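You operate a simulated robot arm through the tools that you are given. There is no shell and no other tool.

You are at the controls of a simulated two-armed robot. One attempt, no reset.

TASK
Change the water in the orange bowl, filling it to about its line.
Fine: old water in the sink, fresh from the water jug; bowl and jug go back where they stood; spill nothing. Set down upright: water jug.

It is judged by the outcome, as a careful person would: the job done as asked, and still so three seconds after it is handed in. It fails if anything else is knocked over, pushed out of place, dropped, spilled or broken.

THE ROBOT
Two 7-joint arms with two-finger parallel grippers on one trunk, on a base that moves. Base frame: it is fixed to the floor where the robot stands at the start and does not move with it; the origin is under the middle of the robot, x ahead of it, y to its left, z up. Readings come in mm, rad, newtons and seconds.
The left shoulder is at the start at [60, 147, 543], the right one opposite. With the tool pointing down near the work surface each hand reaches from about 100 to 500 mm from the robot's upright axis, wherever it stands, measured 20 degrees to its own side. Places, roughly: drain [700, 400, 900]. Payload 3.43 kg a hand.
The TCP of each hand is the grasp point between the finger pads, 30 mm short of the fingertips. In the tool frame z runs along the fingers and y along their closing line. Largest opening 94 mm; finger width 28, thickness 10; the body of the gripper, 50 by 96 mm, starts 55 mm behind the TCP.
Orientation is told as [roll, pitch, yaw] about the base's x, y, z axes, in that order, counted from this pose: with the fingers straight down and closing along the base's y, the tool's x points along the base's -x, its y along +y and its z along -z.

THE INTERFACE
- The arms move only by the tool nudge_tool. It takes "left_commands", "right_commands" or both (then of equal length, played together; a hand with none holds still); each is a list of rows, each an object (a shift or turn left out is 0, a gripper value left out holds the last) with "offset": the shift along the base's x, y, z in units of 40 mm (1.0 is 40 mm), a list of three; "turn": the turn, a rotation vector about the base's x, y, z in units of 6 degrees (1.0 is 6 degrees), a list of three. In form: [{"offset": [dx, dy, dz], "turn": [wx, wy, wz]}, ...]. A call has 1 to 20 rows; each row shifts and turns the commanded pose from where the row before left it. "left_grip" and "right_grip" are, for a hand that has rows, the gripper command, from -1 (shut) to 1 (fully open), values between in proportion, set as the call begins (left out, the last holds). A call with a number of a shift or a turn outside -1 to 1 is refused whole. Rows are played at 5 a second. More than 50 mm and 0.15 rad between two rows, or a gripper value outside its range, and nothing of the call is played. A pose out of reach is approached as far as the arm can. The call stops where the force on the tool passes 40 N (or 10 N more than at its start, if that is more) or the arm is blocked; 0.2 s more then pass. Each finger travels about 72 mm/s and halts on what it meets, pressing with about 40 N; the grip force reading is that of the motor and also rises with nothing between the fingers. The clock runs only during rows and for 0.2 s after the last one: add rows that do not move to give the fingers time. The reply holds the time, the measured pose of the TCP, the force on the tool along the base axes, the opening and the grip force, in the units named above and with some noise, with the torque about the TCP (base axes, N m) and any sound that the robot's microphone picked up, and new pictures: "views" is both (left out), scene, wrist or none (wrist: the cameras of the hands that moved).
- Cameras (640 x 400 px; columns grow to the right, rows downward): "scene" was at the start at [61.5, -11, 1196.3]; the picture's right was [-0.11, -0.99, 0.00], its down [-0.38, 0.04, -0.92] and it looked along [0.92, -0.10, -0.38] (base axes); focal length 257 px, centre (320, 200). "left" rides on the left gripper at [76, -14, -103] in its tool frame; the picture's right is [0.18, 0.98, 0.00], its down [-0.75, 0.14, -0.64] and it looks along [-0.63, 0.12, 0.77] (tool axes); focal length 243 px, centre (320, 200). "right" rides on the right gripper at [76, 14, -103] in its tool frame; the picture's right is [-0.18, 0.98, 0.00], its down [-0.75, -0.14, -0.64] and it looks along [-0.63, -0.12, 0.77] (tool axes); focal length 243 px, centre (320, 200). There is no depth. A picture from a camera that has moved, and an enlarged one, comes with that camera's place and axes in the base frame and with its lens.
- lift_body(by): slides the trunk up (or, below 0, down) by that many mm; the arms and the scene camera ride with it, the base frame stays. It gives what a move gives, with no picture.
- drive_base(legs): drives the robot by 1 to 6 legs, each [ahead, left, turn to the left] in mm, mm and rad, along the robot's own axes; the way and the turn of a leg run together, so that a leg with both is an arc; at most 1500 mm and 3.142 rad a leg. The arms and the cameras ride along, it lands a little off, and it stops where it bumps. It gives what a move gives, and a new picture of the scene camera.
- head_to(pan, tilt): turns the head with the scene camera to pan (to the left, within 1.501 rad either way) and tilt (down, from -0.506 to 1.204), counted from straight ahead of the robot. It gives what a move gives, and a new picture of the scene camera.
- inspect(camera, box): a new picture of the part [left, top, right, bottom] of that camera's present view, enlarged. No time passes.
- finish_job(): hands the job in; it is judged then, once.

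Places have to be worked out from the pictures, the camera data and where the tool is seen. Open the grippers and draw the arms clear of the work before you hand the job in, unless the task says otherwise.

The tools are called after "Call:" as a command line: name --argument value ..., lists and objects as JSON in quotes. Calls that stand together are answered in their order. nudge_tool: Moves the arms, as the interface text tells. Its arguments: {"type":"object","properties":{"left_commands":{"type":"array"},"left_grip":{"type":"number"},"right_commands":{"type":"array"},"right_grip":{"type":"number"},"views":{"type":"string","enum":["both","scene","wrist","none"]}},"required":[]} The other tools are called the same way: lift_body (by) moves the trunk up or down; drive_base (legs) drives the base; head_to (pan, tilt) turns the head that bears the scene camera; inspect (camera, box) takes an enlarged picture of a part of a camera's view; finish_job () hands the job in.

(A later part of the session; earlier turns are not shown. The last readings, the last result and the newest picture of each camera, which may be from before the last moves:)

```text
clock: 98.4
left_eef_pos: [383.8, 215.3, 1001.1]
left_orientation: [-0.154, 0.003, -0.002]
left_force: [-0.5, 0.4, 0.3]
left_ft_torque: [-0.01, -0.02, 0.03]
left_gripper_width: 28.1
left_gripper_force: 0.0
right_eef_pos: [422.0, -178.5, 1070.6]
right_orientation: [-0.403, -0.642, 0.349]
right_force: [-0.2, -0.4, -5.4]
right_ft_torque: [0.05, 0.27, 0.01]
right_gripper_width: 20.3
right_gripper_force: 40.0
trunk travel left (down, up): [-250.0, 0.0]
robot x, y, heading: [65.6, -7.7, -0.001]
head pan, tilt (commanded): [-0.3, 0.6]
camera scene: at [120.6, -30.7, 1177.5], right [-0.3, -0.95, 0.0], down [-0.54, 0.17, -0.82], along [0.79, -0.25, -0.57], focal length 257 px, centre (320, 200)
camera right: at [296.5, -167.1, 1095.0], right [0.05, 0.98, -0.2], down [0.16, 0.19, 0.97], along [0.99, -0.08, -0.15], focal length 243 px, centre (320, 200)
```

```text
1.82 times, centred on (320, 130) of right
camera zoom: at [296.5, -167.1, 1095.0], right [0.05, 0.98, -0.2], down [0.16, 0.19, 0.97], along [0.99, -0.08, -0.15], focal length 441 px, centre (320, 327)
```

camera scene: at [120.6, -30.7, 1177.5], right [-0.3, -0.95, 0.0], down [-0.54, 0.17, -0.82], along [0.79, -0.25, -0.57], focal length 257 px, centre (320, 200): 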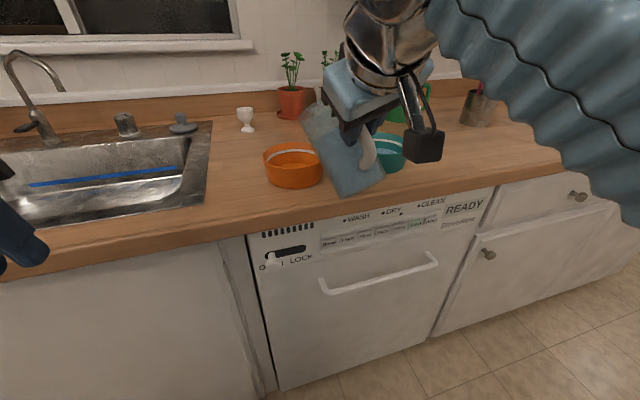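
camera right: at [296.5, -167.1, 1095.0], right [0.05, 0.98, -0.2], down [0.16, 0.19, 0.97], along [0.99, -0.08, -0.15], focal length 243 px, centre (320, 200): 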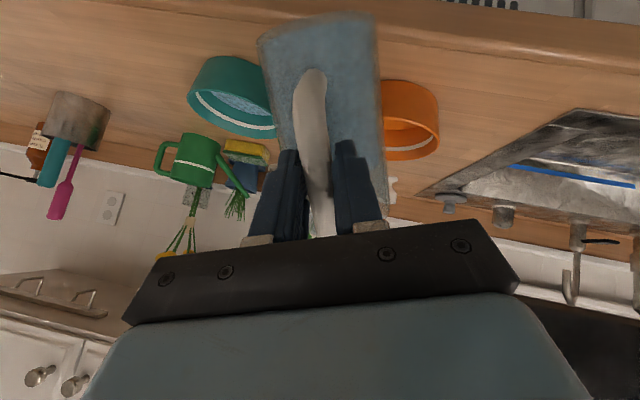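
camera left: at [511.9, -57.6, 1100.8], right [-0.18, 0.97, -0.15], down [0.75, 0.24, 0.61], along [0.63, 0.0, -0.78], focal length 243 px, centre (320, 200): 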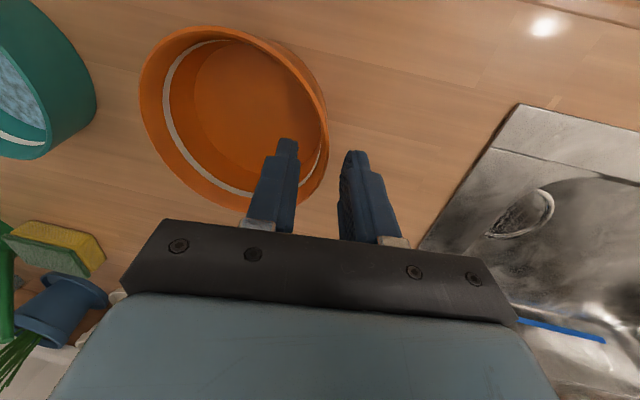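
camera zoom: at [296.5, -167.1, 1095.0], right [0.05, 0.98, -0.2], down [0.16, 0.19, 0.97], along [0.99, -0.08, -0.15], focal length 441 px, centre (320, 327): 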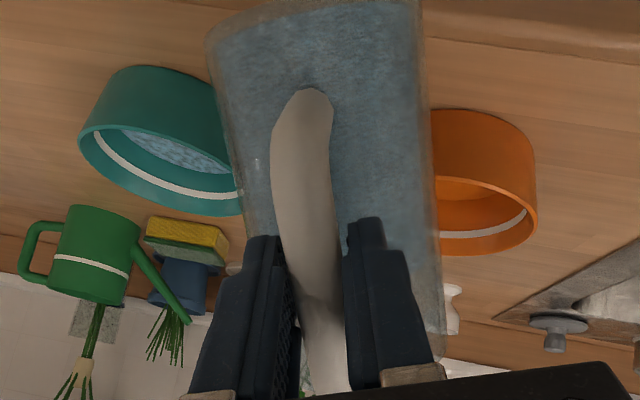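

The jug is clear again and carrying its full weight, and nothing has been spilled. The model predicts the lip at (558,-144), which matches the picture, so I'll keep this height and tilt on in small steps.

Call:
nudge_tool --right_commands '[{"offset": [0.02, 0.01, 0.02], "turn": [-0.2, 0.346, 0]}, {"offset": [0.02, 0.01, 0.02], "turn": [-0.2, 0.346, 0]}, {"offset": [0, 0, 0]}]' --views "scene"

Call:
inspect --camera "scene" --box '[220, 90, 420, 230]'

```text
clock: 99.2
left_eef_pos: [384.5, 216.7, 999.8]
left_orientation: [-0.153, 0.005, -0.004]
left_force: [-0.7, -0.1, -0.3]
left_ft_torque: [0.0, 0.01, 0.02]
left_gripper_width: 28.2
left_gripper_force: 0.1
right_eef_pos: [423.3, -177.5, 1070.8]
right_orientation: [-0.419, -0.56, 0.361]
right_force: [0.2, -0.6, -4.3]
right_ft_torque: [-0.08, 0.23, -0.03]
right_gripper_width: 16.7
right_gripper_force: 39.8
trunk travel left (down, up): [-250.0, 0.0]
robot x, y, heading: [67.1, -0.5, -0.002]
head pan, tilt (commanded): [-0.3, 0.6]
camera scene: at [120.7, -30.6, 1177.5], right [-0.3, -0.95, 0.0], down [-0.54, 0.17, -0.82], along [0.79, -0.25, -0.57], focal length 257 px, centre (320, 200)
```

scene: 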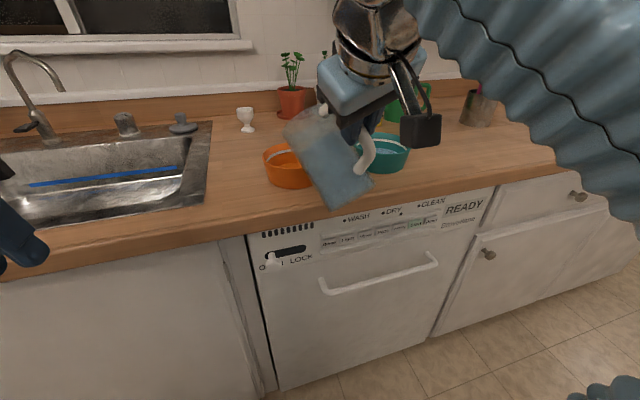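

```text
2.86 times, centred on (320, 160) of scene
camera zoom: at [120.7, -30.6, 1177.5], right [-0.3, -0.95, 0.0], down [-0.54, 0.17, -0.82], along [0.79, -0.25, -0.57], focal length 734 px, centre (320, 314)
```

zoom: 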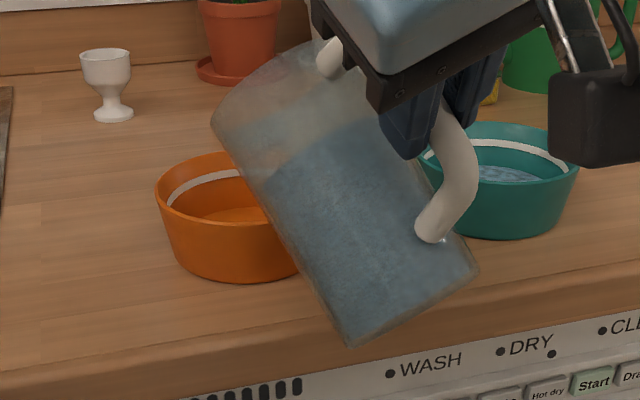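

The grip width dropped to 16.7 mm and the jug has swung a little about its handle. I'll stop tilting and look closely before doing anything else.

Call:
nudge_tool --right_commands '[{"offset": [0, 0, 0]}]' --views "both"

Call:
inspect --camera "right" --box '[200, 0, 440, 240]'

Call:
inspect --camera "scene" --box '[240, 80, 420, 220]'

```text
clock: 99.6
left_eef_pos: [383.7, 215.1, 1001.9]
left_orientation: [-0.154, 0.004, -0.003]
left_force: [0.1, 0.3, -0.2]
left_ft_torque: [-0.01, 0.01, 0.01]
left_gripper_width: 28.1
left_gripper_force: 0.1
right_eef_pos: [422.9, -177.6, 1071.6]
right_orientation: [-0.42, -0.559, 0.359]
right_force: [-0.5, 0.0, -5.0]
right_ft_torque: [-0.1, 0.25, -0.01]
right_gripper_width: 16.4
right_gripper_force: 40.1
trunk travel left (down, up): [-250.0, 0.0]
robot x, y, heading: [66.9, -5.9, 0.003]
head pan, tilt (commanded): [-0.3, 0.6]
camera scene: at [120.6, -30.6, 1177.5], right [-0.3, -0.95, 0.0], down [-0.54, 0.17, -0.82], along [0.79, -0.25, -0.57], focal length 257 px, centre (320, 200)
camera right: at [300.1, -164.7, 1105.1], right [0.03, 0.97, -0.24], down [0.23, 0.23, 0.95], along [0.97, -0.08, -0.22], focal length 243 px, centre (320, 200)
```

scene: 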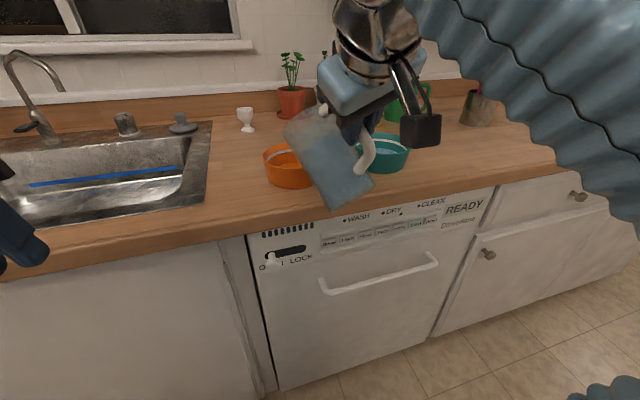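
right: 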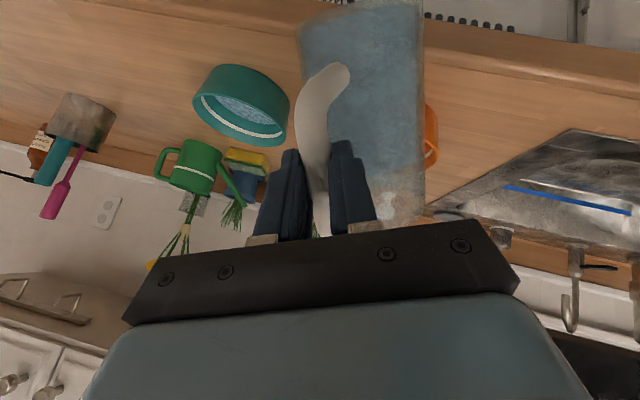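

```text
1.67 times, centred on (320, 120) of right
camera zoom: at [300.1, -164.7, 1105.1], right [0.03, 0.97, -0.24], down [0.23, 0.23, 0.95], along [0.97, -0.08, -0.22], focal length 404 px, centre (320, 333)
```

zoom: 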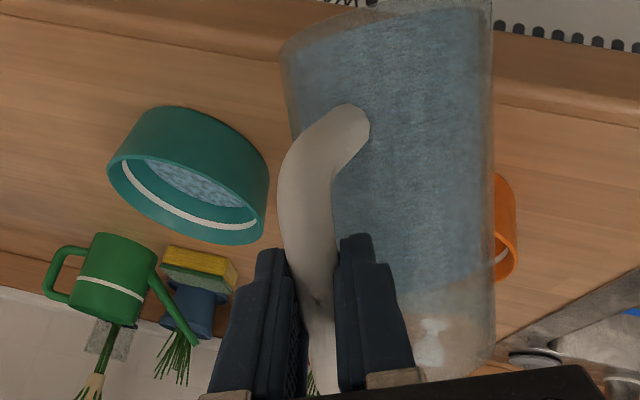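

```text
2.86 times, centred on (330, 150) of scene
camera zoom: at [120.6, -30.6, 1177.5], right [-0.3, -0.95, 0.0], down [-0.54, 0.17, -0.82], along [0.79, -0.25, -0.57], focal length 734 px, centre (291, 343)
```

zoom: 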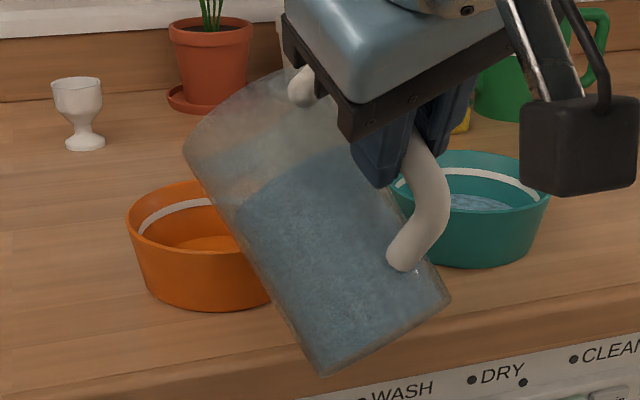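

The jug has swung about 25° round its handle and come to rest lined up with the tilt direction, which is the stable hang. The model with that swing matches the picture, putting the lip at about (546,-113), so I'll shift slowly to centre it over the bowl.

Call:
nudge_tool --right_commands '[{"offset": [0.08, -0.15, 0.02]}, {"offset": [0.08, -0.18, 0.02]}, {"offset": [0.08, -0.17, 0.02]}, {"offset": [0, 0, 0]}]' --views "scene"

Call:
inspect --camera "scene" --box '[220, 90, 420, 230]'

```text
clock: 100.6
left_eef_pos: [383.7, 216.8, 1001.3]
left_orientation: [-0.153, 0.004, -0.004]
left_force: [0.1, 0.7, 0.2]
left_ft_torque: [0.02, -0.02, 0.04]
left_gripper_width: 28.3
left_gripper_force: 0.1
right_eef_pos: [433.7, -197.1, 1074.1]
right_orientation: [-0.42, -0.558, 0.36]
right_force: [0.0, 1.0, -5.7]
right_ft_torque: [-0.07, 0.2, -0.01]
right_gripper_width: 16.2
right_gripper_force: 40.3
trunk travel left (down, up): [-250.0, 0.0]
robot x, y, heading: [66.1, -6.3, -0.002]
head pan, tilt (commanded): [-0.3, 0.6]
camera scene: at [120.7, -30.7, 1177.5], right [-0.3, -0.95, 0.0], down [-0.54, 0.17, -0.82], along [0.79, -0.25, -0.57], focal length 257 px, centre (320, 200)
```

scene: 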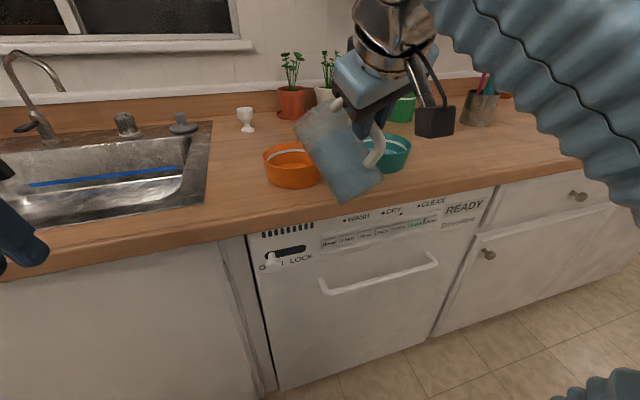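

```text
2.86 times, centred on (320, 160) of scene
camera zoom: at [120.7, -30.7, 1177.5], right [-0.3, -0.95, 0.0], down [-0.54, 0.17, -0.82], along [0.79, -0.25, -0.57], focal length 734 px, centre (320, 314)
```

zoom: 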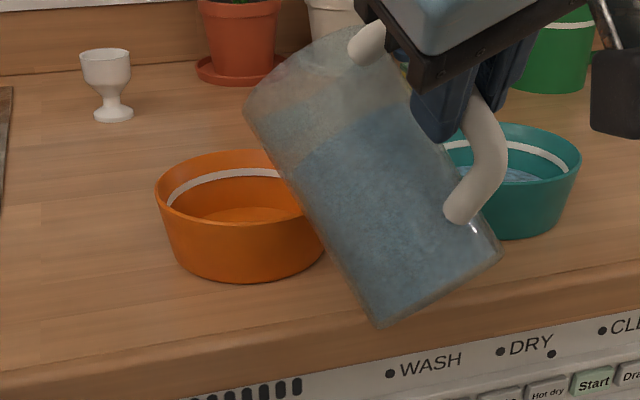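

The lip is now at about (556,-133). I'll tilt in small steps and watch for the stream.

Call:
nudge_tool --right_commands '[{"offset": [0.01, 0.005, 0.02], "turn": [-0.15, 0.26, 0]}, {"offset": [0.01, 0.005, 0.02], "turn": [-0.15, 0.26, 0]}, {"offset": [0, 0, 0]}]' --views "scene"

Call:
inspect --camera "scene" --box '[220, 90, 420, 230]'

```text
clock: 101.4
left_eef_pos: [383.9, 214.5, 1000.2]
left_orientation: [-0.154, 0.004, -0.002]
left_force: [-0.1, -0.6, 0.5]
left_ft_torque: [0.03, -0.01, -0.01]
left_gripper_width: 28.2
left_gripper_force: 0.0
right_eef_pos: [432.8, -196.2, 1075.0]
right_orientation: [-0.43, -0.496, 0.366]
right_force: [-0.3, 0.4, -4.4]
right_ft_torque: [-0.07, 0.19, -0.04]
right_gripper_width: 16.5
right_gripper_force: 40.3
trunk travel left (down, up): [-250.0, 0.0]
robot x, y, heading: [66.9, -4.3, -0.001]
head pan, tilt (commanded): [-0.3, 0.6]
camera scene: at [120.7, -30.7, 1177.5], right [-0.3, -0.95, 0.0], down [-0.54, 0.17, -0.82], along [0.79, -0.25, -0.57], focal length 257 px, centre (320, 200)
```

scene: 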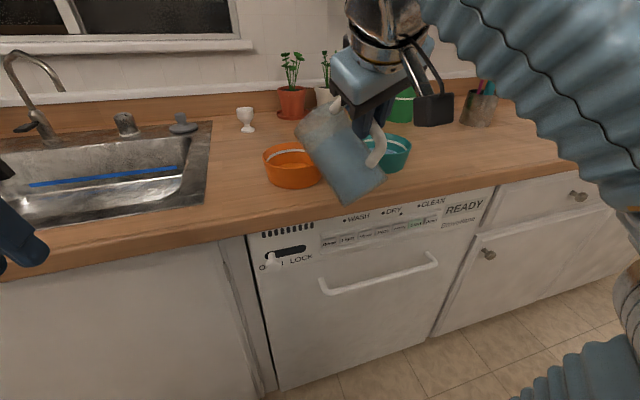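

```text
2.86 times, centred on (320, 160) of scene
camera zoom: at [120.7, -30.7, 1177.5], right [-0.3, -0.95, 0.0], down [-0.54, 0.17, -0.82], along [0.79, -0.25, -0.57], focal length 734 px, centre (320, 314)
```

zoom: 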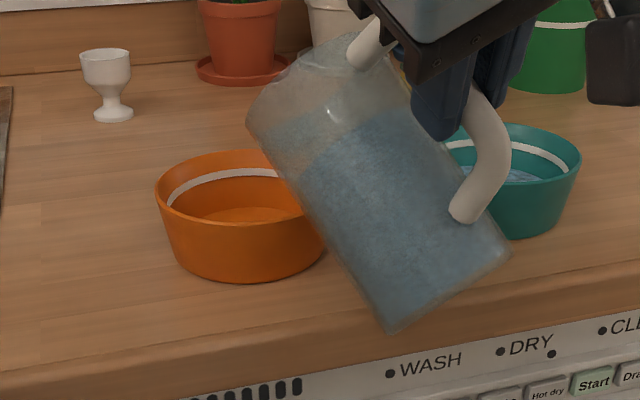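

No stream yet. I'll carry on in the same small steps.

Call:
nudge_tool --right_commands '[{"offset": [0.01, 0.005, 0.02], "turn": [-0.15, 0.26, 0]}, {"offset": [0.01, 0.005, 0.02], "turn": [-0.15, 0.26, 0]}, {"offset": [0, 0, 0]}]' --views "scene"

Call:
inspect --camera "scene" --box '[220, 90, 420, 230]'

```text
clock: 102.2
left_eef_pos: [383.9, 215.3, 1000.0]
left_orientation: [-0.154, 0.003, -0.004]
left_force: [-0.1, 0.0, -0.3]
left_ft_torque: [-0.02, -0.03, 0.02]
left_gripper_width: 28.0
left_gripper_force: 0.1
right_eef_pos: [435.0, -196.3, 1077.0]
right_orientation: [-0.44, -0.434, 0.37]
right_force: [0.2, 0.6, -4.9]
right_ft_torque: [-0.05, 0.19, 0.01]
right_gripper_width: 16.8
right_gripper_force: 40.1
trunk travel left (down, up): [-250.0, 0.0]
robot x, y, heading: [67.9, -1.8, -0.005]
head pan, tilt (commanded): [-0.3, 0.6]
camera scene: at [120.7, -30.5, 1177.5], right [-0.3, -0.95, 0.0], down [-0.54, 0.17, -0.82], along [0.79, -0.25, -0.57], focal length 257 px, centre (320, 200)
```

scene: 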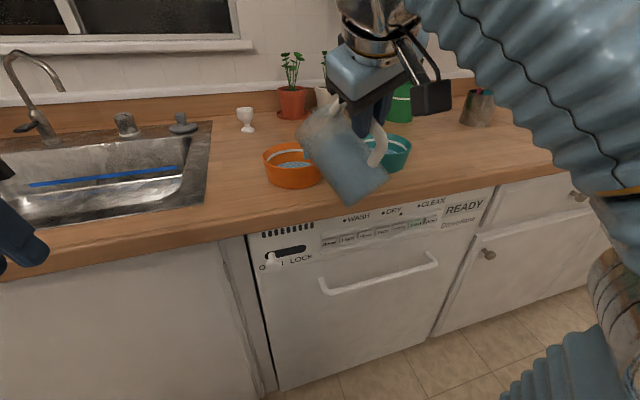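

```text
2.86 times, centred on (320, 160) of scene
camera zoom: at [120.7, -30.5, 1177.5], right [-0.3, -0.95, 0.0], down [-0.54, 0.17, -0.82], along [0.79, -0.25, -0.57], focal length 734 px, centre (320, 314)
```

zoom: 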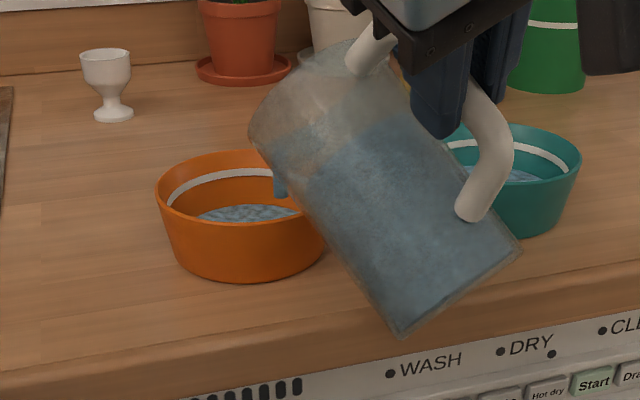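

The stream is falling into the bowl and the level is already rising. I'll hold this tilt and watch the level.

Call:
nudge_tool --right_commands '[{"offset": [0, 0, 0]}]' --views "none"

Call:
inspect --camera "scene" --box '[250, 120, 350, 200]'

```text
clock: 102.6
left_eef_pos: [383.2, 215.7, 1000.3]
left_orientation: [-0.154, 0.003, -0.002]
left_force: [-0.5, -0.6, -0.7]
left_ft_torque: [0.0, -0.02, -0.01]
left_gripper_width: 28.2
left_gripper_force: 0.0
right_eef_pos: [435.0, -196.8, 1076.6]
right_orientation: [-0.442, -0.435, 0.368]
right_force: [-0.6, -0.2, -4.8]
right_ft_torque: [-0.02, 0.21, 0.0]
right_gripper_width: 16.6
right_gripper_force: 39.7
trunk travel left (down, up): [-250.0, 0.0]
robot x, y, heading: [65.8, -2.7, -0.001]
head pan, tilt (commanded): [-0.3, 0.6]
```

```text
5.00 times, centred on (300, 160) of scene
camera zoom: at [120.6, -30.7, 1177.5], right [-0.3, -0.95, 0.0], down [-0.54, 0.17, -0.82], along [0.79, -0.25, -0.57], focal length 1285 px, centre (420, 400)
```

zoom: 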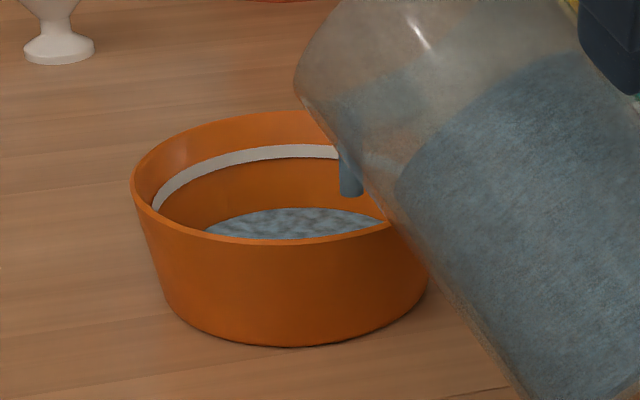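

The stream lands inside the bowl, well short of the line. I'll hold a little longer to judge the rate.

Call:
nudge_tool --right_commands '[{"offset": [0, 0, 0]}, {"offset": [0, 0, 0]}, {"offset": [0, 0, 0]}]' --views "none"

Call:
inspect --camera "scene" --box '[250, 120, 350, 200]'

```text
clock: 103.4
left_eef_pos: [382.6, 215.5, 1000.0]
left_orientation: [-0.153, 0.004, -0.005]
left_force: [-0.1, -1.1, -0.3]
left_ft_torque: [-0.02, 0.0, 0.01]
left_gripper_width: 28.1
left_gripper_force: 0.0
right_eef_pos: [434.4, -194.6, 1077.3]
right_orientation: [-0.44, -0.435, 0.37]
right_force: [0.8, 0.1, -6.2]
right_ft_torque: [-0.04, 0.17, -0.01]
right_gripper_width: 16.6
right_gripper_force: 40.2
trunk travel left (down, up): [-250.0, 0.0]
robot x, y, heading: [68.2, -3.0, 0.002]
head pan, tilt (commanded): [-0.3, 0.6]
```

```text
5.00 times, centred on (300, 160) of scene
camera zoom: at [120.6, -30.6, 1177.5], right [-0.3, -0.95, 0.0], down [-0.54, 0.17, -0.82], along [0.79, -0.25, -0.57], focal length 1285 px, centre (420, 400)
```

zoom: 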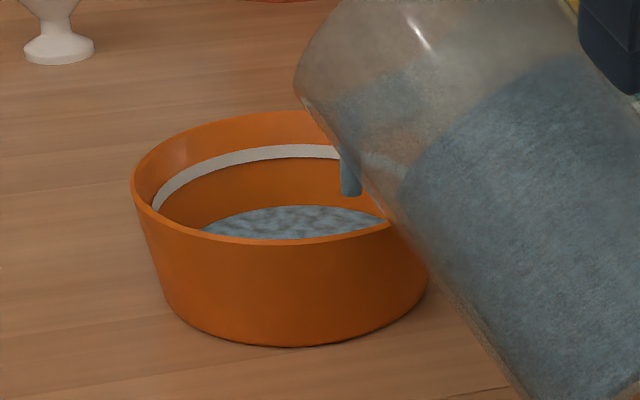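

The rate is slow and well controlled. I'll add a small tilt step and hold.

Call:
nudge_tool --right_commands '[{"offset": [0.01, 0.005, 0.02], "turn": [-0.15, 0.26, 0]}, {"offset": [0, 0, 0]}, {"offset": [0, 0, 0]}, {"offset": [0, 0, 0]}]' --views "none"

Call:
inspect --camera "scene" --box '[250, 120, 350, 200]'

```text
clock: 104.4
left_eef_pos: [383.6, 216.8, 1000.7]
left_orientation: [-0.152, 0.003, -0.003]
left_force: [0.2, 0.2, 0.0]
left_ft_torque: [-0.02, 0.02, 0.0]
left_gripper_width: 28.1
left_gripper_force: 0.0
right_eef_pos: [435.2, -196.3, 1078.1]
right_orientation: [-0.446, -0.405, 0.371]
right_force: [-0.5, -0.4, -5.1]
right_ft_torque: [-0.03, 0.19, 0.0]
right_gripper_width: 16.7
right_gripper_force: 40.1
trunk travel left (down, up): [-250.0, 0.0]
robot x, y, heading: [69.7, -7.5, 0.001]
head pan, tilt (commanded): [-0.3, 0.6]
```

```text
5.00 times, centred on (300, 160) of scene
camera zoom: at [120.6, -30.7, 1177.5], right [-0.3, -0.95, 0.0], down [-0.54, 0.17, -0.82], along [0.79, -0.25, -0.57], focal length 1285 px, centre (420, 400)
```

zoom: 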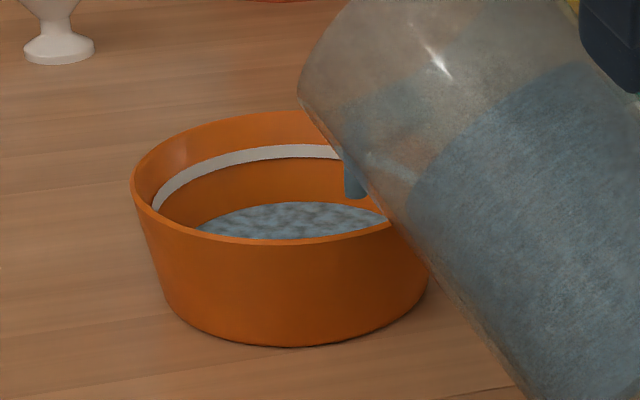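

Still rising steadily and the stream is well inside. I'll take two more small steps.

Call:
nudge_tool --right_commands '[{"offset": [0.01, 0.005, 0.02], "turn": [-0.15, 0.26, 0]}, {"offset": [0, 0, 0]}, {"offset": [0, 0, 0]}, {"offset": [0.01, 0.005, 0.02], "turn": [-0.1, 0.173, 0]}, {"offset": [0, 0, 0]}, {"offset": [0, 0, 0]}]' --views "none"

Call:
inspect --camera "scene" --box '[250, 120, 350, 200]'

```text
clock: 105.8
left_eef_pos: [383.2, 216.1, 1000.1]
left_orientation: [-0.154, 0.004, -0.003]
left_force: [1.0, 0.2, 0.8]
left_ft_torque: [0.01, 0.0, -0.03]
left_gripper_width: 28.1
left_gripper_force: 0.1
right_eef_pos: [435.9, -194.9, 1079.2]
right_orientation: [-0.456, -0.354, 0.376]
right_force: [0.7, 0.4, -6.2]
right_ft_torque: [-0.03, 0.13, 0.0]
right_gripper_width: 16.6
right_gripper_force: 39.8
trunk travel left (down, up): [-250.0, 0.0]
robot x, y, heading: [64.0, 0.1, -0.004]
head pan, tilt (commanded): [-0.3, 0.6]
```

```text
5.00 times, centred on (300, 160) of scene
camera zoom: at [120.6, -30.7, 1177.5], right [-0.3, -0.95, 0.0], down [-0.54, 0.17, -0.82], along [0.79, -0.25, -0.57], focal length 1285 px, centre (420, 400)
```

zoom: 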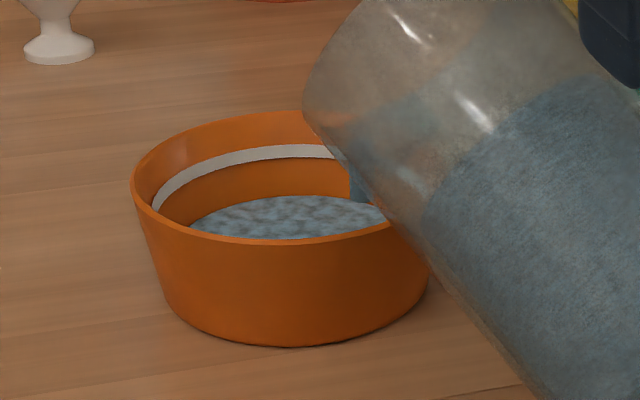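

The level is up to about two-thirds of the way and all's well. I'll continue with slightly larger steps.

Call:
nudge_tool --right_commands '[{"offset": [0.01, 0.005, 0.02], "turn": [-0.15, 0.26, 0]}, {"offset": [0, 0, 0]}, {"offset": [0, 0, 0]}, {"offset": [0.01, 0.005, 0.02], "turn": [-0.15, 0.26, 0]}, {"offset": [0, 0, 0]}, {"offset": [0, 0, 0]}, {"offset": [0, 0, 0]}]' --views "none"

Call:
inspect --camera "scene" --box '[250, 120, 350, 200]'

```text
clock: 107.4
left_eef_pos: [384.6, 216.3, 999.8]
left_orientation: [-0.154, 0.003, -0.003]
left_force: [-0.1, 0.1, 0.4]
left_ft_torque: [-0.01, 0.0, -0.01]
left_gripper_width: 28.2
left_gripper_force: 0.1
right_eef_pos: [437.2, -194.5, 1080.3]
right_orientation: [-0.467, -0.288, 0.379]
right_force: [-0.4, -0.6, -5.0]
right_ft_torque: [-0.02, 0.13, -0.03]
right_gripper_width: 16.4
right_gripper_force: 40.7
trunk travel left (down, up): [-250.0, 0.0]
robot x, y, heading: [65.4, -2.4, 0.001]
head pan, tilt (commanded): [-0.3, 0.6]
```

```text
5.00 times, centred on (300, 160) of scene
camera zoom: at [120.6, -30.6, 1177.5], right [-0.3, -0.95, 0.0], down [-0.54, 0.17, -0.82], along [0.79, -0.25, -0.57], focal length 1285 px, centre (420, 400)
```

zoom: 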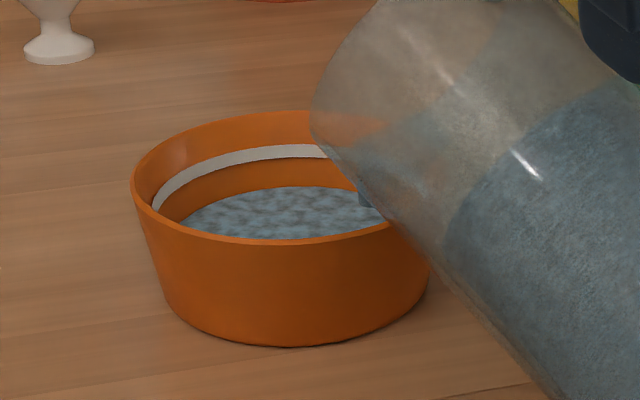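

The level keeps rising; the lip has drawn back a bit as the jug tips, so I'll shift it 8 mm further over the bowl while tilting on.

Call:
nudge_tool --right_commands '[{"offset": [0.12, 0.07, 0.02]}, {"offset": [0.05, 0.03, 0.02], "turn": [-0.15, 0.26, 0]}, {"offset": [0, 0, 0]}, {"offset": [0, 0, 0]}, {"offset": [0.03, 0.02, 0.02], "turn": [-0.12, 0.208, 0]}, {"offset": [0, 0, 0]}, {"offset": [0, 0, 0]}, {"offset": [0, 0, 0]}]' --views "none"

Call:
inspect --camera "scene" --box '[250, 120, 350, 200]'

```text
clock: 109.2
left_eef_pos: [383.2, 215.7, 1000.6]
left_orientation: [-0.153, 0.005, -0.003]
left_force: [0.0, 0.2, 0.1]
left_ft_torque: [0.01, 0.01, 0.02]
left_gripper_width: 28.2
left_gripper_force: 0.0
right_eef_pos: [444.9, -189.0, 1083.1]
right_orientation: [-0.474, -0.234, 0.38]
right_force: [0.0, 0.4, -4.6]
right_ft_torque: [-0.01, 0.09, 0.0]
right_gripper_width: 16.4
right_gripper_force: 40.1
trunk travel left (down, up): [-250.0, 0.0]
robot x, y, heading: [67.5, -3.2, -0.005]
head pan, tilt (commanded): [-0.3, 0.6]
```

```text
5.00 times, centred on (300, 160) of scene
camera zoom: at [120.6, -30.6, 1177.5], right [-0.3, -0.95, 0.0], down [-0.54, 0.17, -0.82], along [0.79, -0.25, -0.57], focal length 1285 px, centre (420, 400)
```

zoom: 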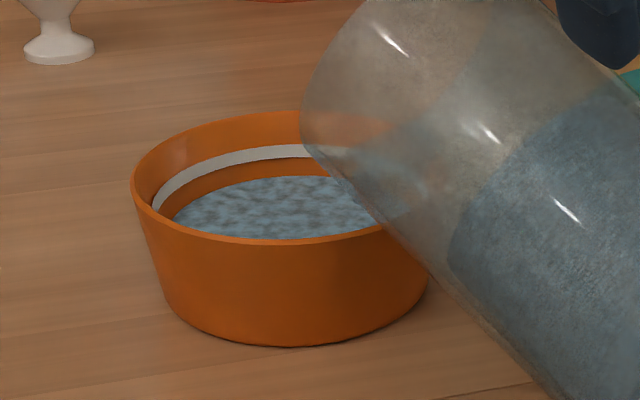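

Water stands at about z 939 and the line runs from 945 to 952, so about 10 mm more is needed. I'll continue with the same careful steps.

Call:
nudge_tool --right_commands '[{"offset": [0.04, 0.02, 0.03], "turn": [-0.15, 0.26, 0]}, {"offset": [0, 0, 0]}, {"offset": [0, 0, 0]}, {"offset": [0.04, 0.02, 0.03], "turn": [-0.12, 0.208, 0]}, {"offset": [0, 0, 0]}, {"offset": [0, 0, 0]}, {"offset": [0, 0, 0]}]' --views "none"

Call:
inspect --camera "scene" --box '[250, 120, 350, 200]'

```text
clock: 110.8
left_eef_pos: [383.0, 216.4, 999.6]
left_orientation: [-0.153, 0.003, -0.003]
left_force: [0.7, 0.4, 0.6]
left_ft_torque: [0.03, 0.01, 0.03]
left_gripper_width: 28.5
left_gripper_force: 0.0
right_eef_pos: [447.8, -188.9, 1086.0]
right_orientation: [-0.483, -0.179, 0.383]
right_force: [0.1, -0.5, -4.8]
right_ft_torque: [0.01, 0.08, 0.04]
right_gripper_width: 16.5
right_gripper_force: 40.0
trunk travel left (down, up): [-250.0, 0.0]
robot x, y, heading: [65.3, -2.6, -0.003]
head pan, tilt (commanded): [-0.3, 0.6]
```

```text
5.00 times, centred on (300, 160) of scene
camera zoom: at [120.6, -30.6, 1177.5], right [-0.3, -0.95, 0.0], down [-0.54, 0.17, -0.82], along [0.79, -0.25, -0.57], focal length 1285 px, centre (420, 400)
```

zoom: 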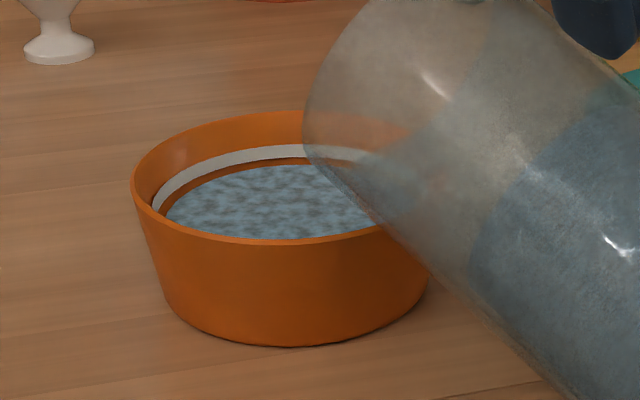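

The water is now at about 943, just below the line's lower edge. I'll hold this tilt and let it creep up while watching.

Call:
nudge_tool --right_commands '[{"offset": [0, 0, 0]}, {"offset": [0, 0, 0]}]' --views "none"

Call:
inspect --camera "scene" --box '[250, 120, 350, 200]'

```text
clock: 111.4
left_eef_pos: [384.2, 216.5, 999.4]
left_orientation: [-0.155, 0.003, -0.002]
left_force: [-0.7, 0.2, 0.3]
left_ft_torque: [0.01, 0.01, 0.0]
left_gripper_width: 28.1
left_gripper_force: 0.1
right_eef_pos: [447.9, -187.4, 1086.4]
right_orientation: [-0.481, -0.179, 0.381]
right_force: [-0.2, -0.2, -4.4]
right_ft_torque: [-0.02, 0.07, -0.02]
right_gripper_width: 16.3
right_gripper_force: 40.1
trunk travel left (down, up): [-250.0, 0.0]
robot x, y, heading: [62.5, -0.9, 0.003]
head pan, tilt (commanded): [-0.3, 0.6]
```

```text
5.00 times, centred on (300, 160) of scene
camera zoom: at [120.7, -30.6, 1177.5], right [-0.3, -0.95, 0.0], down [-0.54, 0.17, -0.82], along [0.79, -0.25, -0.57], focal length 1285 px, centre (420, 400)
```

zoom: 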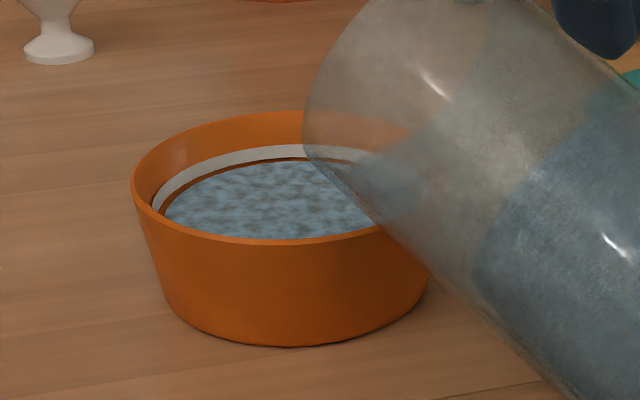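

Almost at the lower edge of the line, with a gentle flow of about 1.5 mm/s. I'll hold a little longer.

Call:
nudge_tool --right_commands '[{"offset": [0, 0, 0]}, {"offset": [0, 0, 0]}, {"offset": [0, 0, 0]}, {"offset": [0, 0, 0]}]' --views "none"

Call:
inspect --camera "scene" --box '[250, 120, 350, 200]'

```text
clock: 112.4
left_eef_pos: [384.0, 215.9, 1001.8]
left_orientation: [-0.153, 0.003, -0.002]
left_force: [-0.8, -1.4, -0.5]
left_ft_torque: [0.01, 0.01, 0.02]
left_gripper_width: 28.3
left_gripper_force: 0.1
right_eef_pos: [447.4, -188.5, 1085.1]
right_orientation: [-0.482, -0.179, 0.381]
right_force: [0.2, 0.3, -5.6]
right_ft_torque: [0.01, 0.1, 0.0]
right_gripper_width: 16.4
right_gripper_force: 39.8
trunk travel left (down, up): [-250.0, 0.0]
robot x, y, heading: [66.0, -2.6, 0.001]
head pan, tilt (commanded): [-0.3, 0.6]
```

```text
5.00 times, centred on (300, 160) of scene
camera zoom: at [120.7, -30.6, 1177.5], right [-0.3, -0.95, 0.0], down [-0.54, 0.17, -0.82], along [0.79, -0.25, -0.57], focal length 1285 px, centre (420, 400)
```

zoom: 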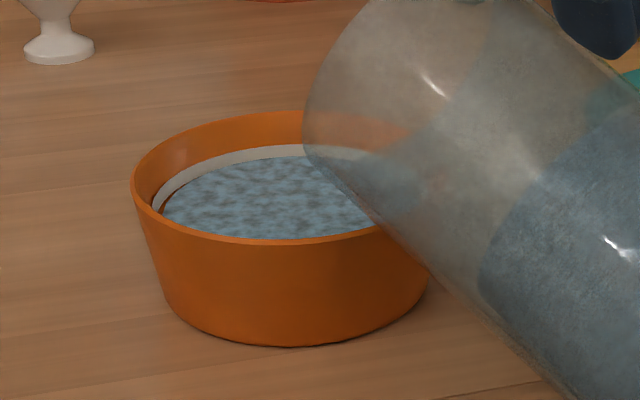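

The water has just reached the line's lower edge. One more short hold should bring it to the middle of the line, then I'll tilt back.

Call:
nudge_tool --right_commands '[{"offset": [0, 0, 0]}, {"offset": [0, 0, 0]}, {"offset": [0, 0, 0]}, {"offset": [0, 0, 0]}]' --views "none"

Call:
inspect --camera "scene" --box '[250, 120, 350, 200]'

```text
clock: 113.4
left_eef_pos: [384.6, 216.4, 1000.4]
left_orientation: [-0.154, 0.004, -0.002]
left_force: [-0.4, 0.8, 0.2]
left_ft_torque: [-0.01, 0.02, -0.01]
left_gripper_width: 28.2
left_gripper_force: 0.0
right_eef_pos: [447.1, -187.8, 1085.9]
right_orientation: [-0.483, -0.178, 0.384]
right_force: [-0.1, 0.2, -4.8]
right_ft_torque: [0.03, 0.07, 0.01]
right_gripper_width: 16.2
right_gripper_force: 40.0
trunk travel left (down, up): [-250.0, 0.0]
robot x, y, heading: [67.3, -7.4, -0.003]
head pan, tilt (commanded): [-0.3, 0.6]
```

```text
5.00 times, centred on (300, 160) of scene
camera zoom: at [120.7, -30.6, 1177.5], right [-0.3, -0.95, 0.0], down [-0.54, 0.17, -0.82], along [0.79, -0.25, -0.57], focal length 1285 px, centre (420, 400)
```

zoom: 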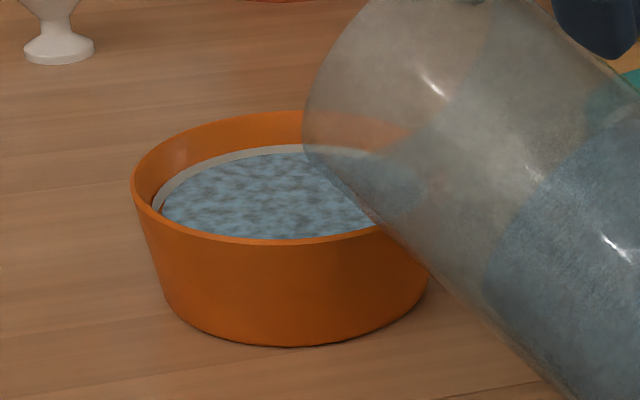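

The level is now at the middle of the white line. I'll tip the jug back promptly to stop the flow.

Call:
nudge_tool --right_commands '[{"offset": [0, 0, 0], "turn": [0.5, -0.866, 0]}, {"offset": [0, 0, 0], "turn": [0.5, -0.866, 0]}, {"offset": [0, 0, 0], "turn": [0.5, -0.866, 0]}, {"offset": [0, 0, 0], "turn": [0.4, -0.693, 0]}, {"offset": [0, 0, 0], "turn": [0.3, -0.52, 0]}, {"offset": [0, 0, 0]}]' --views "both"

Call:
inspect --camera "scene" --box '[220, 90, 420, 230]'

```text
clock: 114.8
left_eef_pos: [383.6, 215.5, 1000.3]
left_orientation: [-0.154, 0.004, -0.003]
left_force: [-0.7, 0.0, 0.0]
left_ft_torque: [-0.01, 0.02, -0.01]
left_gripper_width: 28.2
left_gripper_force: 0.0
right_eef_pos: [448.0, -189.7, 1086.1]
right_orientation: [-0.402, -0.635, 0.351]
right_force: [-0.4, 0.1, -5.3]
right_ft_torque: [-0.07, 0.21, -0.03]
right_gripper_width: 16.5
right_gripper_force: 40.3
trunk travel left (down, up): [-250.0, 0.0]
robot x, y, heading: [66.7, -3.4, -0.003]
head pan, tilt (commanded): [-0.3, 0.6]
camera scene: at [120.6, -30.7, 1177.5], right [-0.3, -0.95, 0.0], down [-0.54, 0.17, -0.82], along [0.79, -0.25, -0.57], focal length 257 px, centre (320, 200)
camera right: at [323.1, -177.9, 1111.5], right [0.04, 0.98, -0.2], down [0.17, 0.19, 0.97], along [0.98, -0.08, -0.16], focal length 243 px, centre (320, 200)
```

scene: 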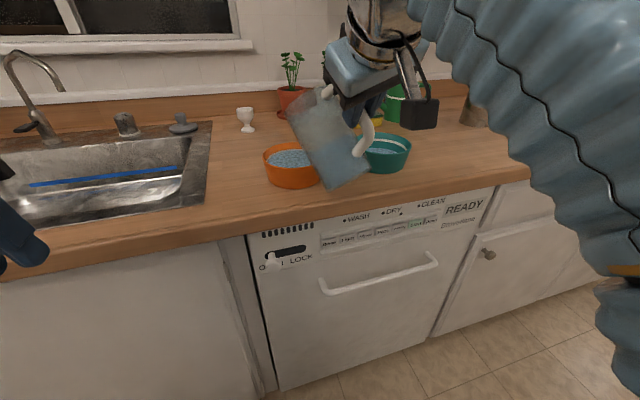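
right: 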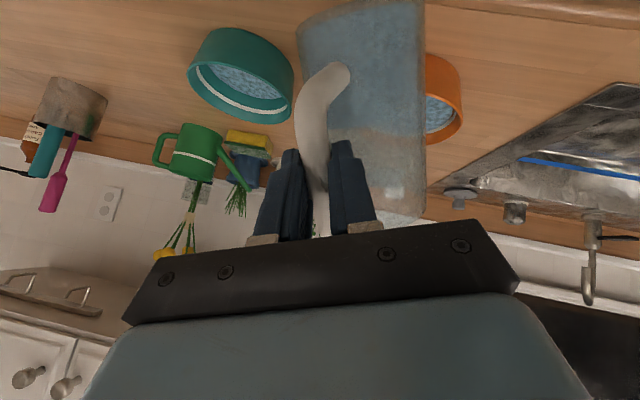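

```text
2.86 times, centred on (320, 160) of scene
camera zoom: at [120.6, -30.7, 1177.5], right [-0.3, -0.95, 0.0], down [-0.54, 0.17, -0.82], along [0.79, -0.25, -0.57], focal length 734 px, centre (320, 314)
```

zoom: 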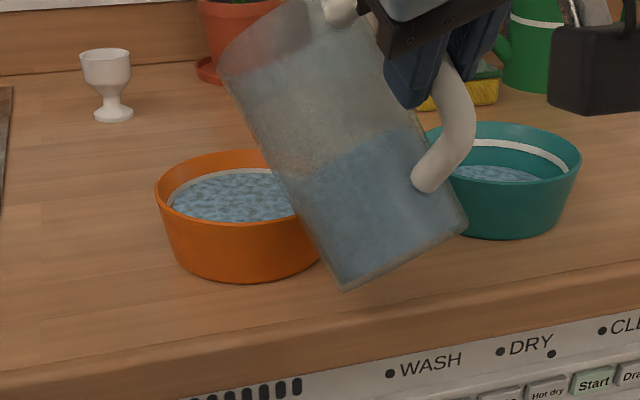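

The flow has stopped and the bowl is filled to its line. I'll drive straight back with the jug still tilted 40° so nothing touches the bowl, then level it.

Call:
drive_base --legs '[[-65, 0, 0], [-65, 0, 0]]'

Call:
inspect --camera "scene" --box '[200, 70, 440, 240]'

```text
clock: 116.3
left_eef_pos: [253.6, 215.7, 1001.2]
left_orientation: [-0.154, 0.003, -0.005]
left_force: [0.5, -0.2, -0.7]
left_ft_torque: [-0.01, 0.0, -0.01]
left_gripper_width: 28.1
left_gripper_force: 0.1
right_eef_pos: [317.2, -188.1, 1086.6]
right_orientation: [-0.407, -0.632, 0.35]
right_force: [0.2, 0.9, -5.0]
right_ft_torque: [-0.08, 0.23, 0.0]
right_gripper_width: 16.4
right_gripper_force: 40.5
trunk travel left (down, up): [-250.0, 0.0]
robot x, y, heading: [-64.8, -2.6, -0.001]
head pan, tilt (commanded): [-0.3, 0.6]
camera scene: at [-10.2, -30.4, 1177.5], right [-0.3, -0.95, 0.0], down [-0.54, 0.17, -0.82], along [0.79, -0.25, -0.57], focal length 257 px, centre (320, 200)
```

scene: 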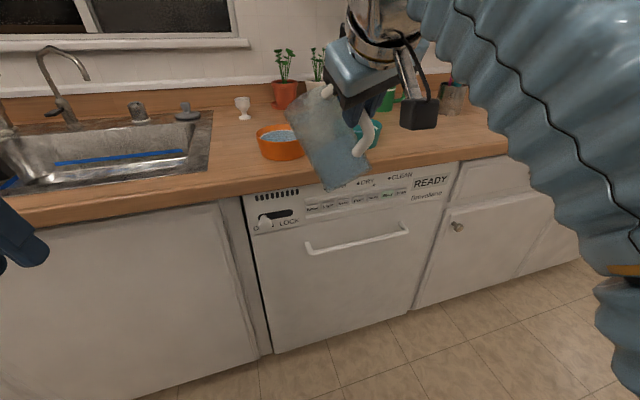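

```text
2.35 times, centred on (320, 155) of scene
camera zoom: at [-10.2, -30.4, 1177.5], right [-0.3, -0.95, 0.0], down [-0.54, 0.17, -0.82], along [0.79, -0.25, -0.57], focal length 604 px, centre (320, 306)
```

zoom: 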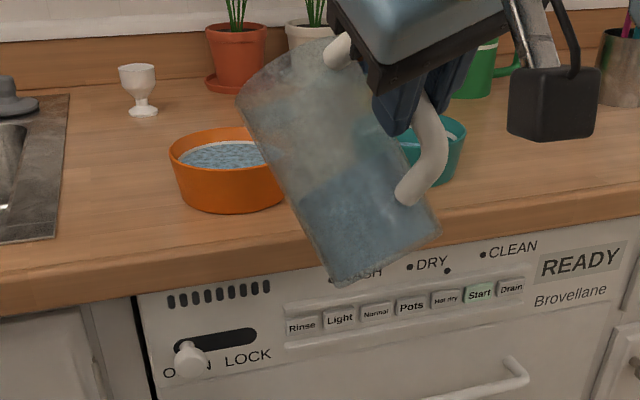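

The bowl looks right and the jug is clear. Now I'll bring the jug back upright, extending the arm slightly as it levels.

Call:
nudge_tool --right_commands '[{"offset": [0.15, 0, 0], "turn": [0.41, -0.712, 0]}, {"offset": [0.15, 0, 0], "turn": [0.41, -0.712, 0]}, {"offset": [0.15, 0, 0], "turn": [0.41, -0.712, 0]}, {"offset": [0.15, 0, 0], "turn": [0.41, -0.712, 0]}, {"offset": [0.15, 0, 0], "turn": [0.41, -0.712, 0]}, {"offset": [0.15, 0, 0], "turn": [0.41, -0.712, 0]}, {"offset": [0.15, 0, 0], "turn": [0.41, -0.712, 0]}, {"offset": [0.15, 0, 0], "turn": [0.42, -0.714, 0]}, {"offset": [0, 0, 0]}]' --views "both"

Call:
inspect --camera "right" --box '[200, 0, 440, 240]'

Call:
inspect --camera "scene" --box '[200, 70, 440, 240]'

```text
clock: 118.3
left_eef_pos: [253.7, 215.5, 1001.9]
left_orientation: [-0.153, 0.004, -0.004]
left_force: [0.0, 0.8, -1.1]
left_ft_torque: [-0.01, 0.03, -0.04]
left_gripper_width: 28.4
left_gripper_force: 0.0
right_eef_pos: [364.8, -188.1, 1085.8]
right_orientation: [0.006, -1.293, -0.008]
right_force: [0.3, -0.3, -5.6]
right_ft_torque: [-0.12, 0.34, 0.0]
right_gripper_width: 16.2
right_gripper_force: 39.5
trunk travel left (down, up): [-250.0, 0.0]
robot x, y, heading: [-63.1, 1.2, -0.002]
head pan, tilt (commanded): [-0.3, 0.6]
camera scene: at [-10.4, -30.4, 1177.5], right [-0.3, -0.95, 0.0], down [-0.54, 0.17, -0.82], along [0.79, -0.25, -0.57], focal length 257 px, centre (320, 200)
camera right: at [246.2, -174.4, 1039.6], right [0.05, 0.98, 0.18], down [-0.41, -0.14, 0.9], along [0.91, -0.12, 0.4], focal length 243 px, centre (320, 200)
```

scene: 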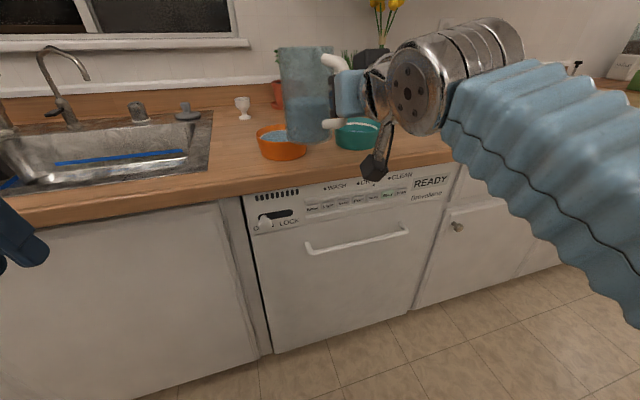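
right: 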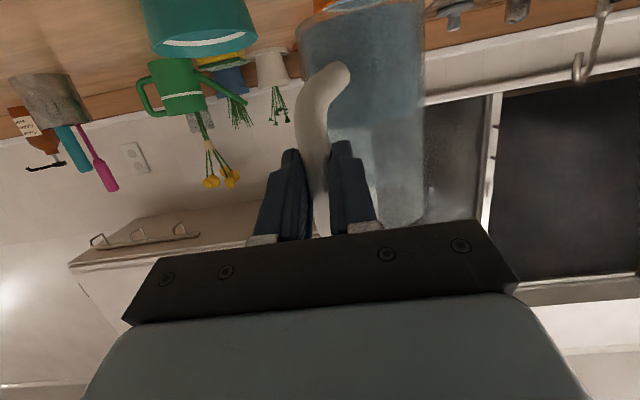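

```text
1.67 times, centred on (320, 120) of right
camera zoom: at [246.2, -174.4, 1039.6], right [0.05, 0.98, 0.18], down [-0.41, -0.14, 0.9], along [0.91, -0.12, 0.4], focal length 404 px, centre (320, 333)
```

zoom: 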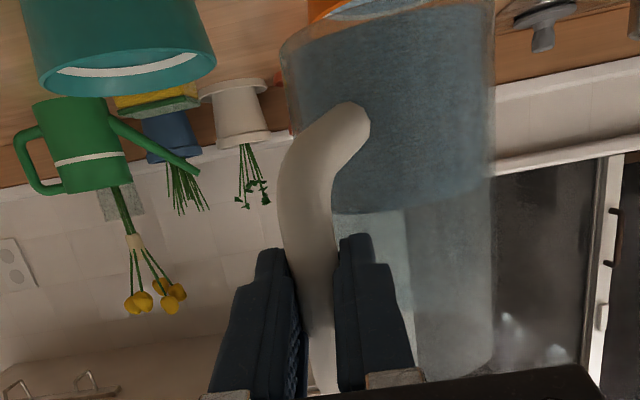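

```text
2.35 times, centred on (320, 155) of scene
camera zoom: at [-10.4, -30.4, 1177.5], right [-0.3, -0.95, 0.0], down [-0.54, 0.17, -0.82], along [0.79, -0.25, -0.57], focal length 604 px, centre (320, 306)
```

zoom: 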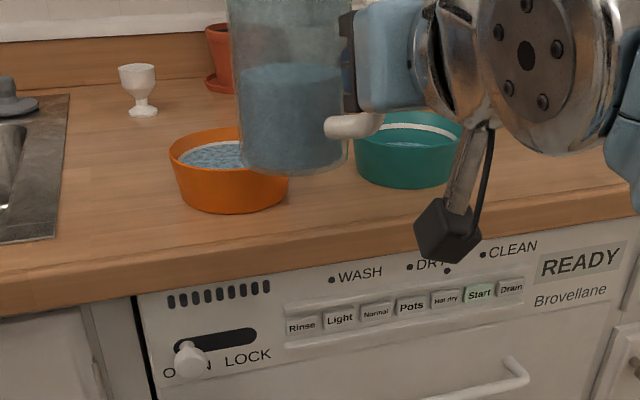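

The jug is upright and firmly held, but turned about 25–30° in the grip. I'll yaw the hand −25° here in free space so the handle regains its original direction before I set it down.

Call:
nudge_tool --right_commands '[{"offset": [0, 0, 0], "turn": [0, 0, -0.6]}, {"offset": [0, 0, 0], "turn": [0, 0, -0.8]}, {"offset": [0, 0, 0], "turn": [0, 0, -0.8]}, {"offset": [0, 0, 0], "turn": [0, 0, -0.8]}, {"offset": [0, 0, 0], "turn": [0, 0, -0.8]}, {"offset": [0, 0, 0], "turn": [0, 0, -0.5]}, {"offset": [0, 0, 0]}]' --views "both"

Call:
inspect --camera "scene" --box '[200, 50, 440, 220]'

```text
clock: 120.0
left_eef_pos: [251.7, 215.6, 1000.4]
left_orientation: [-0.155, 0.004, -0.004]
left_force: [0.3, 0.0, -0.4]
left_ft_torque: [-0.02, -0.02, 0.01]
left_gripper_width: 28.1
left_gripper_force: 0.1
right_eef_pos: [365.0, -187.3, 1086.6]
right_orientation: [0.004, -1.293, -0.458]
right_force: [-0.4, 0.1, -4.8]
right_ft_torque: [0.05, 0.39, 0.03]
right_gripper_width: 16.4
right_gripper_force: 40.0
trunk travel left (down, up): [-250.0, 0.0]
robot x, y, heading: [-64.2, -2.7, -0.001]
head pan, tilt (commanded): [-0.3, 0.6]
camera scene: at [-10.3, -30.4, 1177.5], right [-0.3, -0.95, 0.0], down [-0.54, 0.17, -0.82], along [0.79, -0.25, -0.57], focal length 257 px, centre (320, 200)
camera right: at [264.1, -123.4, 1040.1], right [0.47, 0.86, 0.18], down [-0.43, 0.05, 0.9], along [0.77, -0.5, 0.4], focal length 243 px, centre (320, 200)
```

scene: 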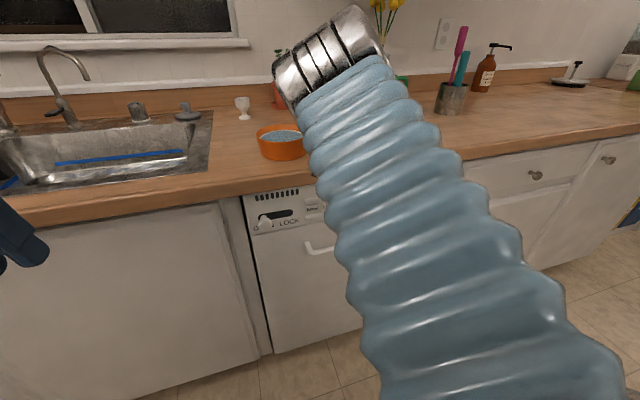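
right: 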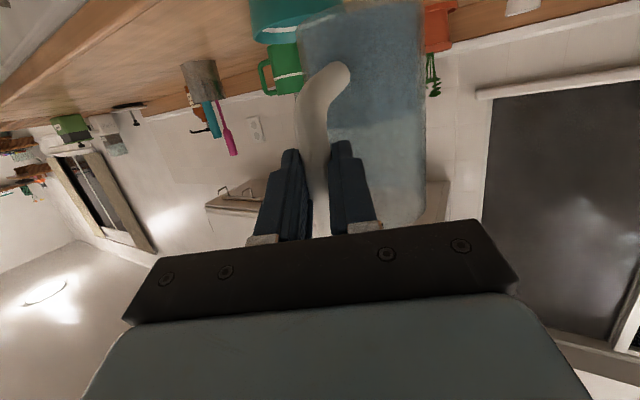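

```text
2.35 times, centred on (320, 135) of scene
camera zoom: at [-10.3, -30.4, 1177.5], right [-0.3, -0.95, 0.0], down [-0.54, 0.17, -0.82], along [0.79, -0.25, -0.57], focal length 604 px, centre (320, 353)
```

zoom: 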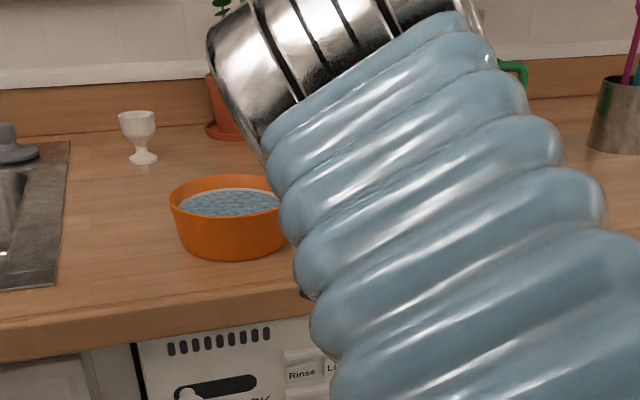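

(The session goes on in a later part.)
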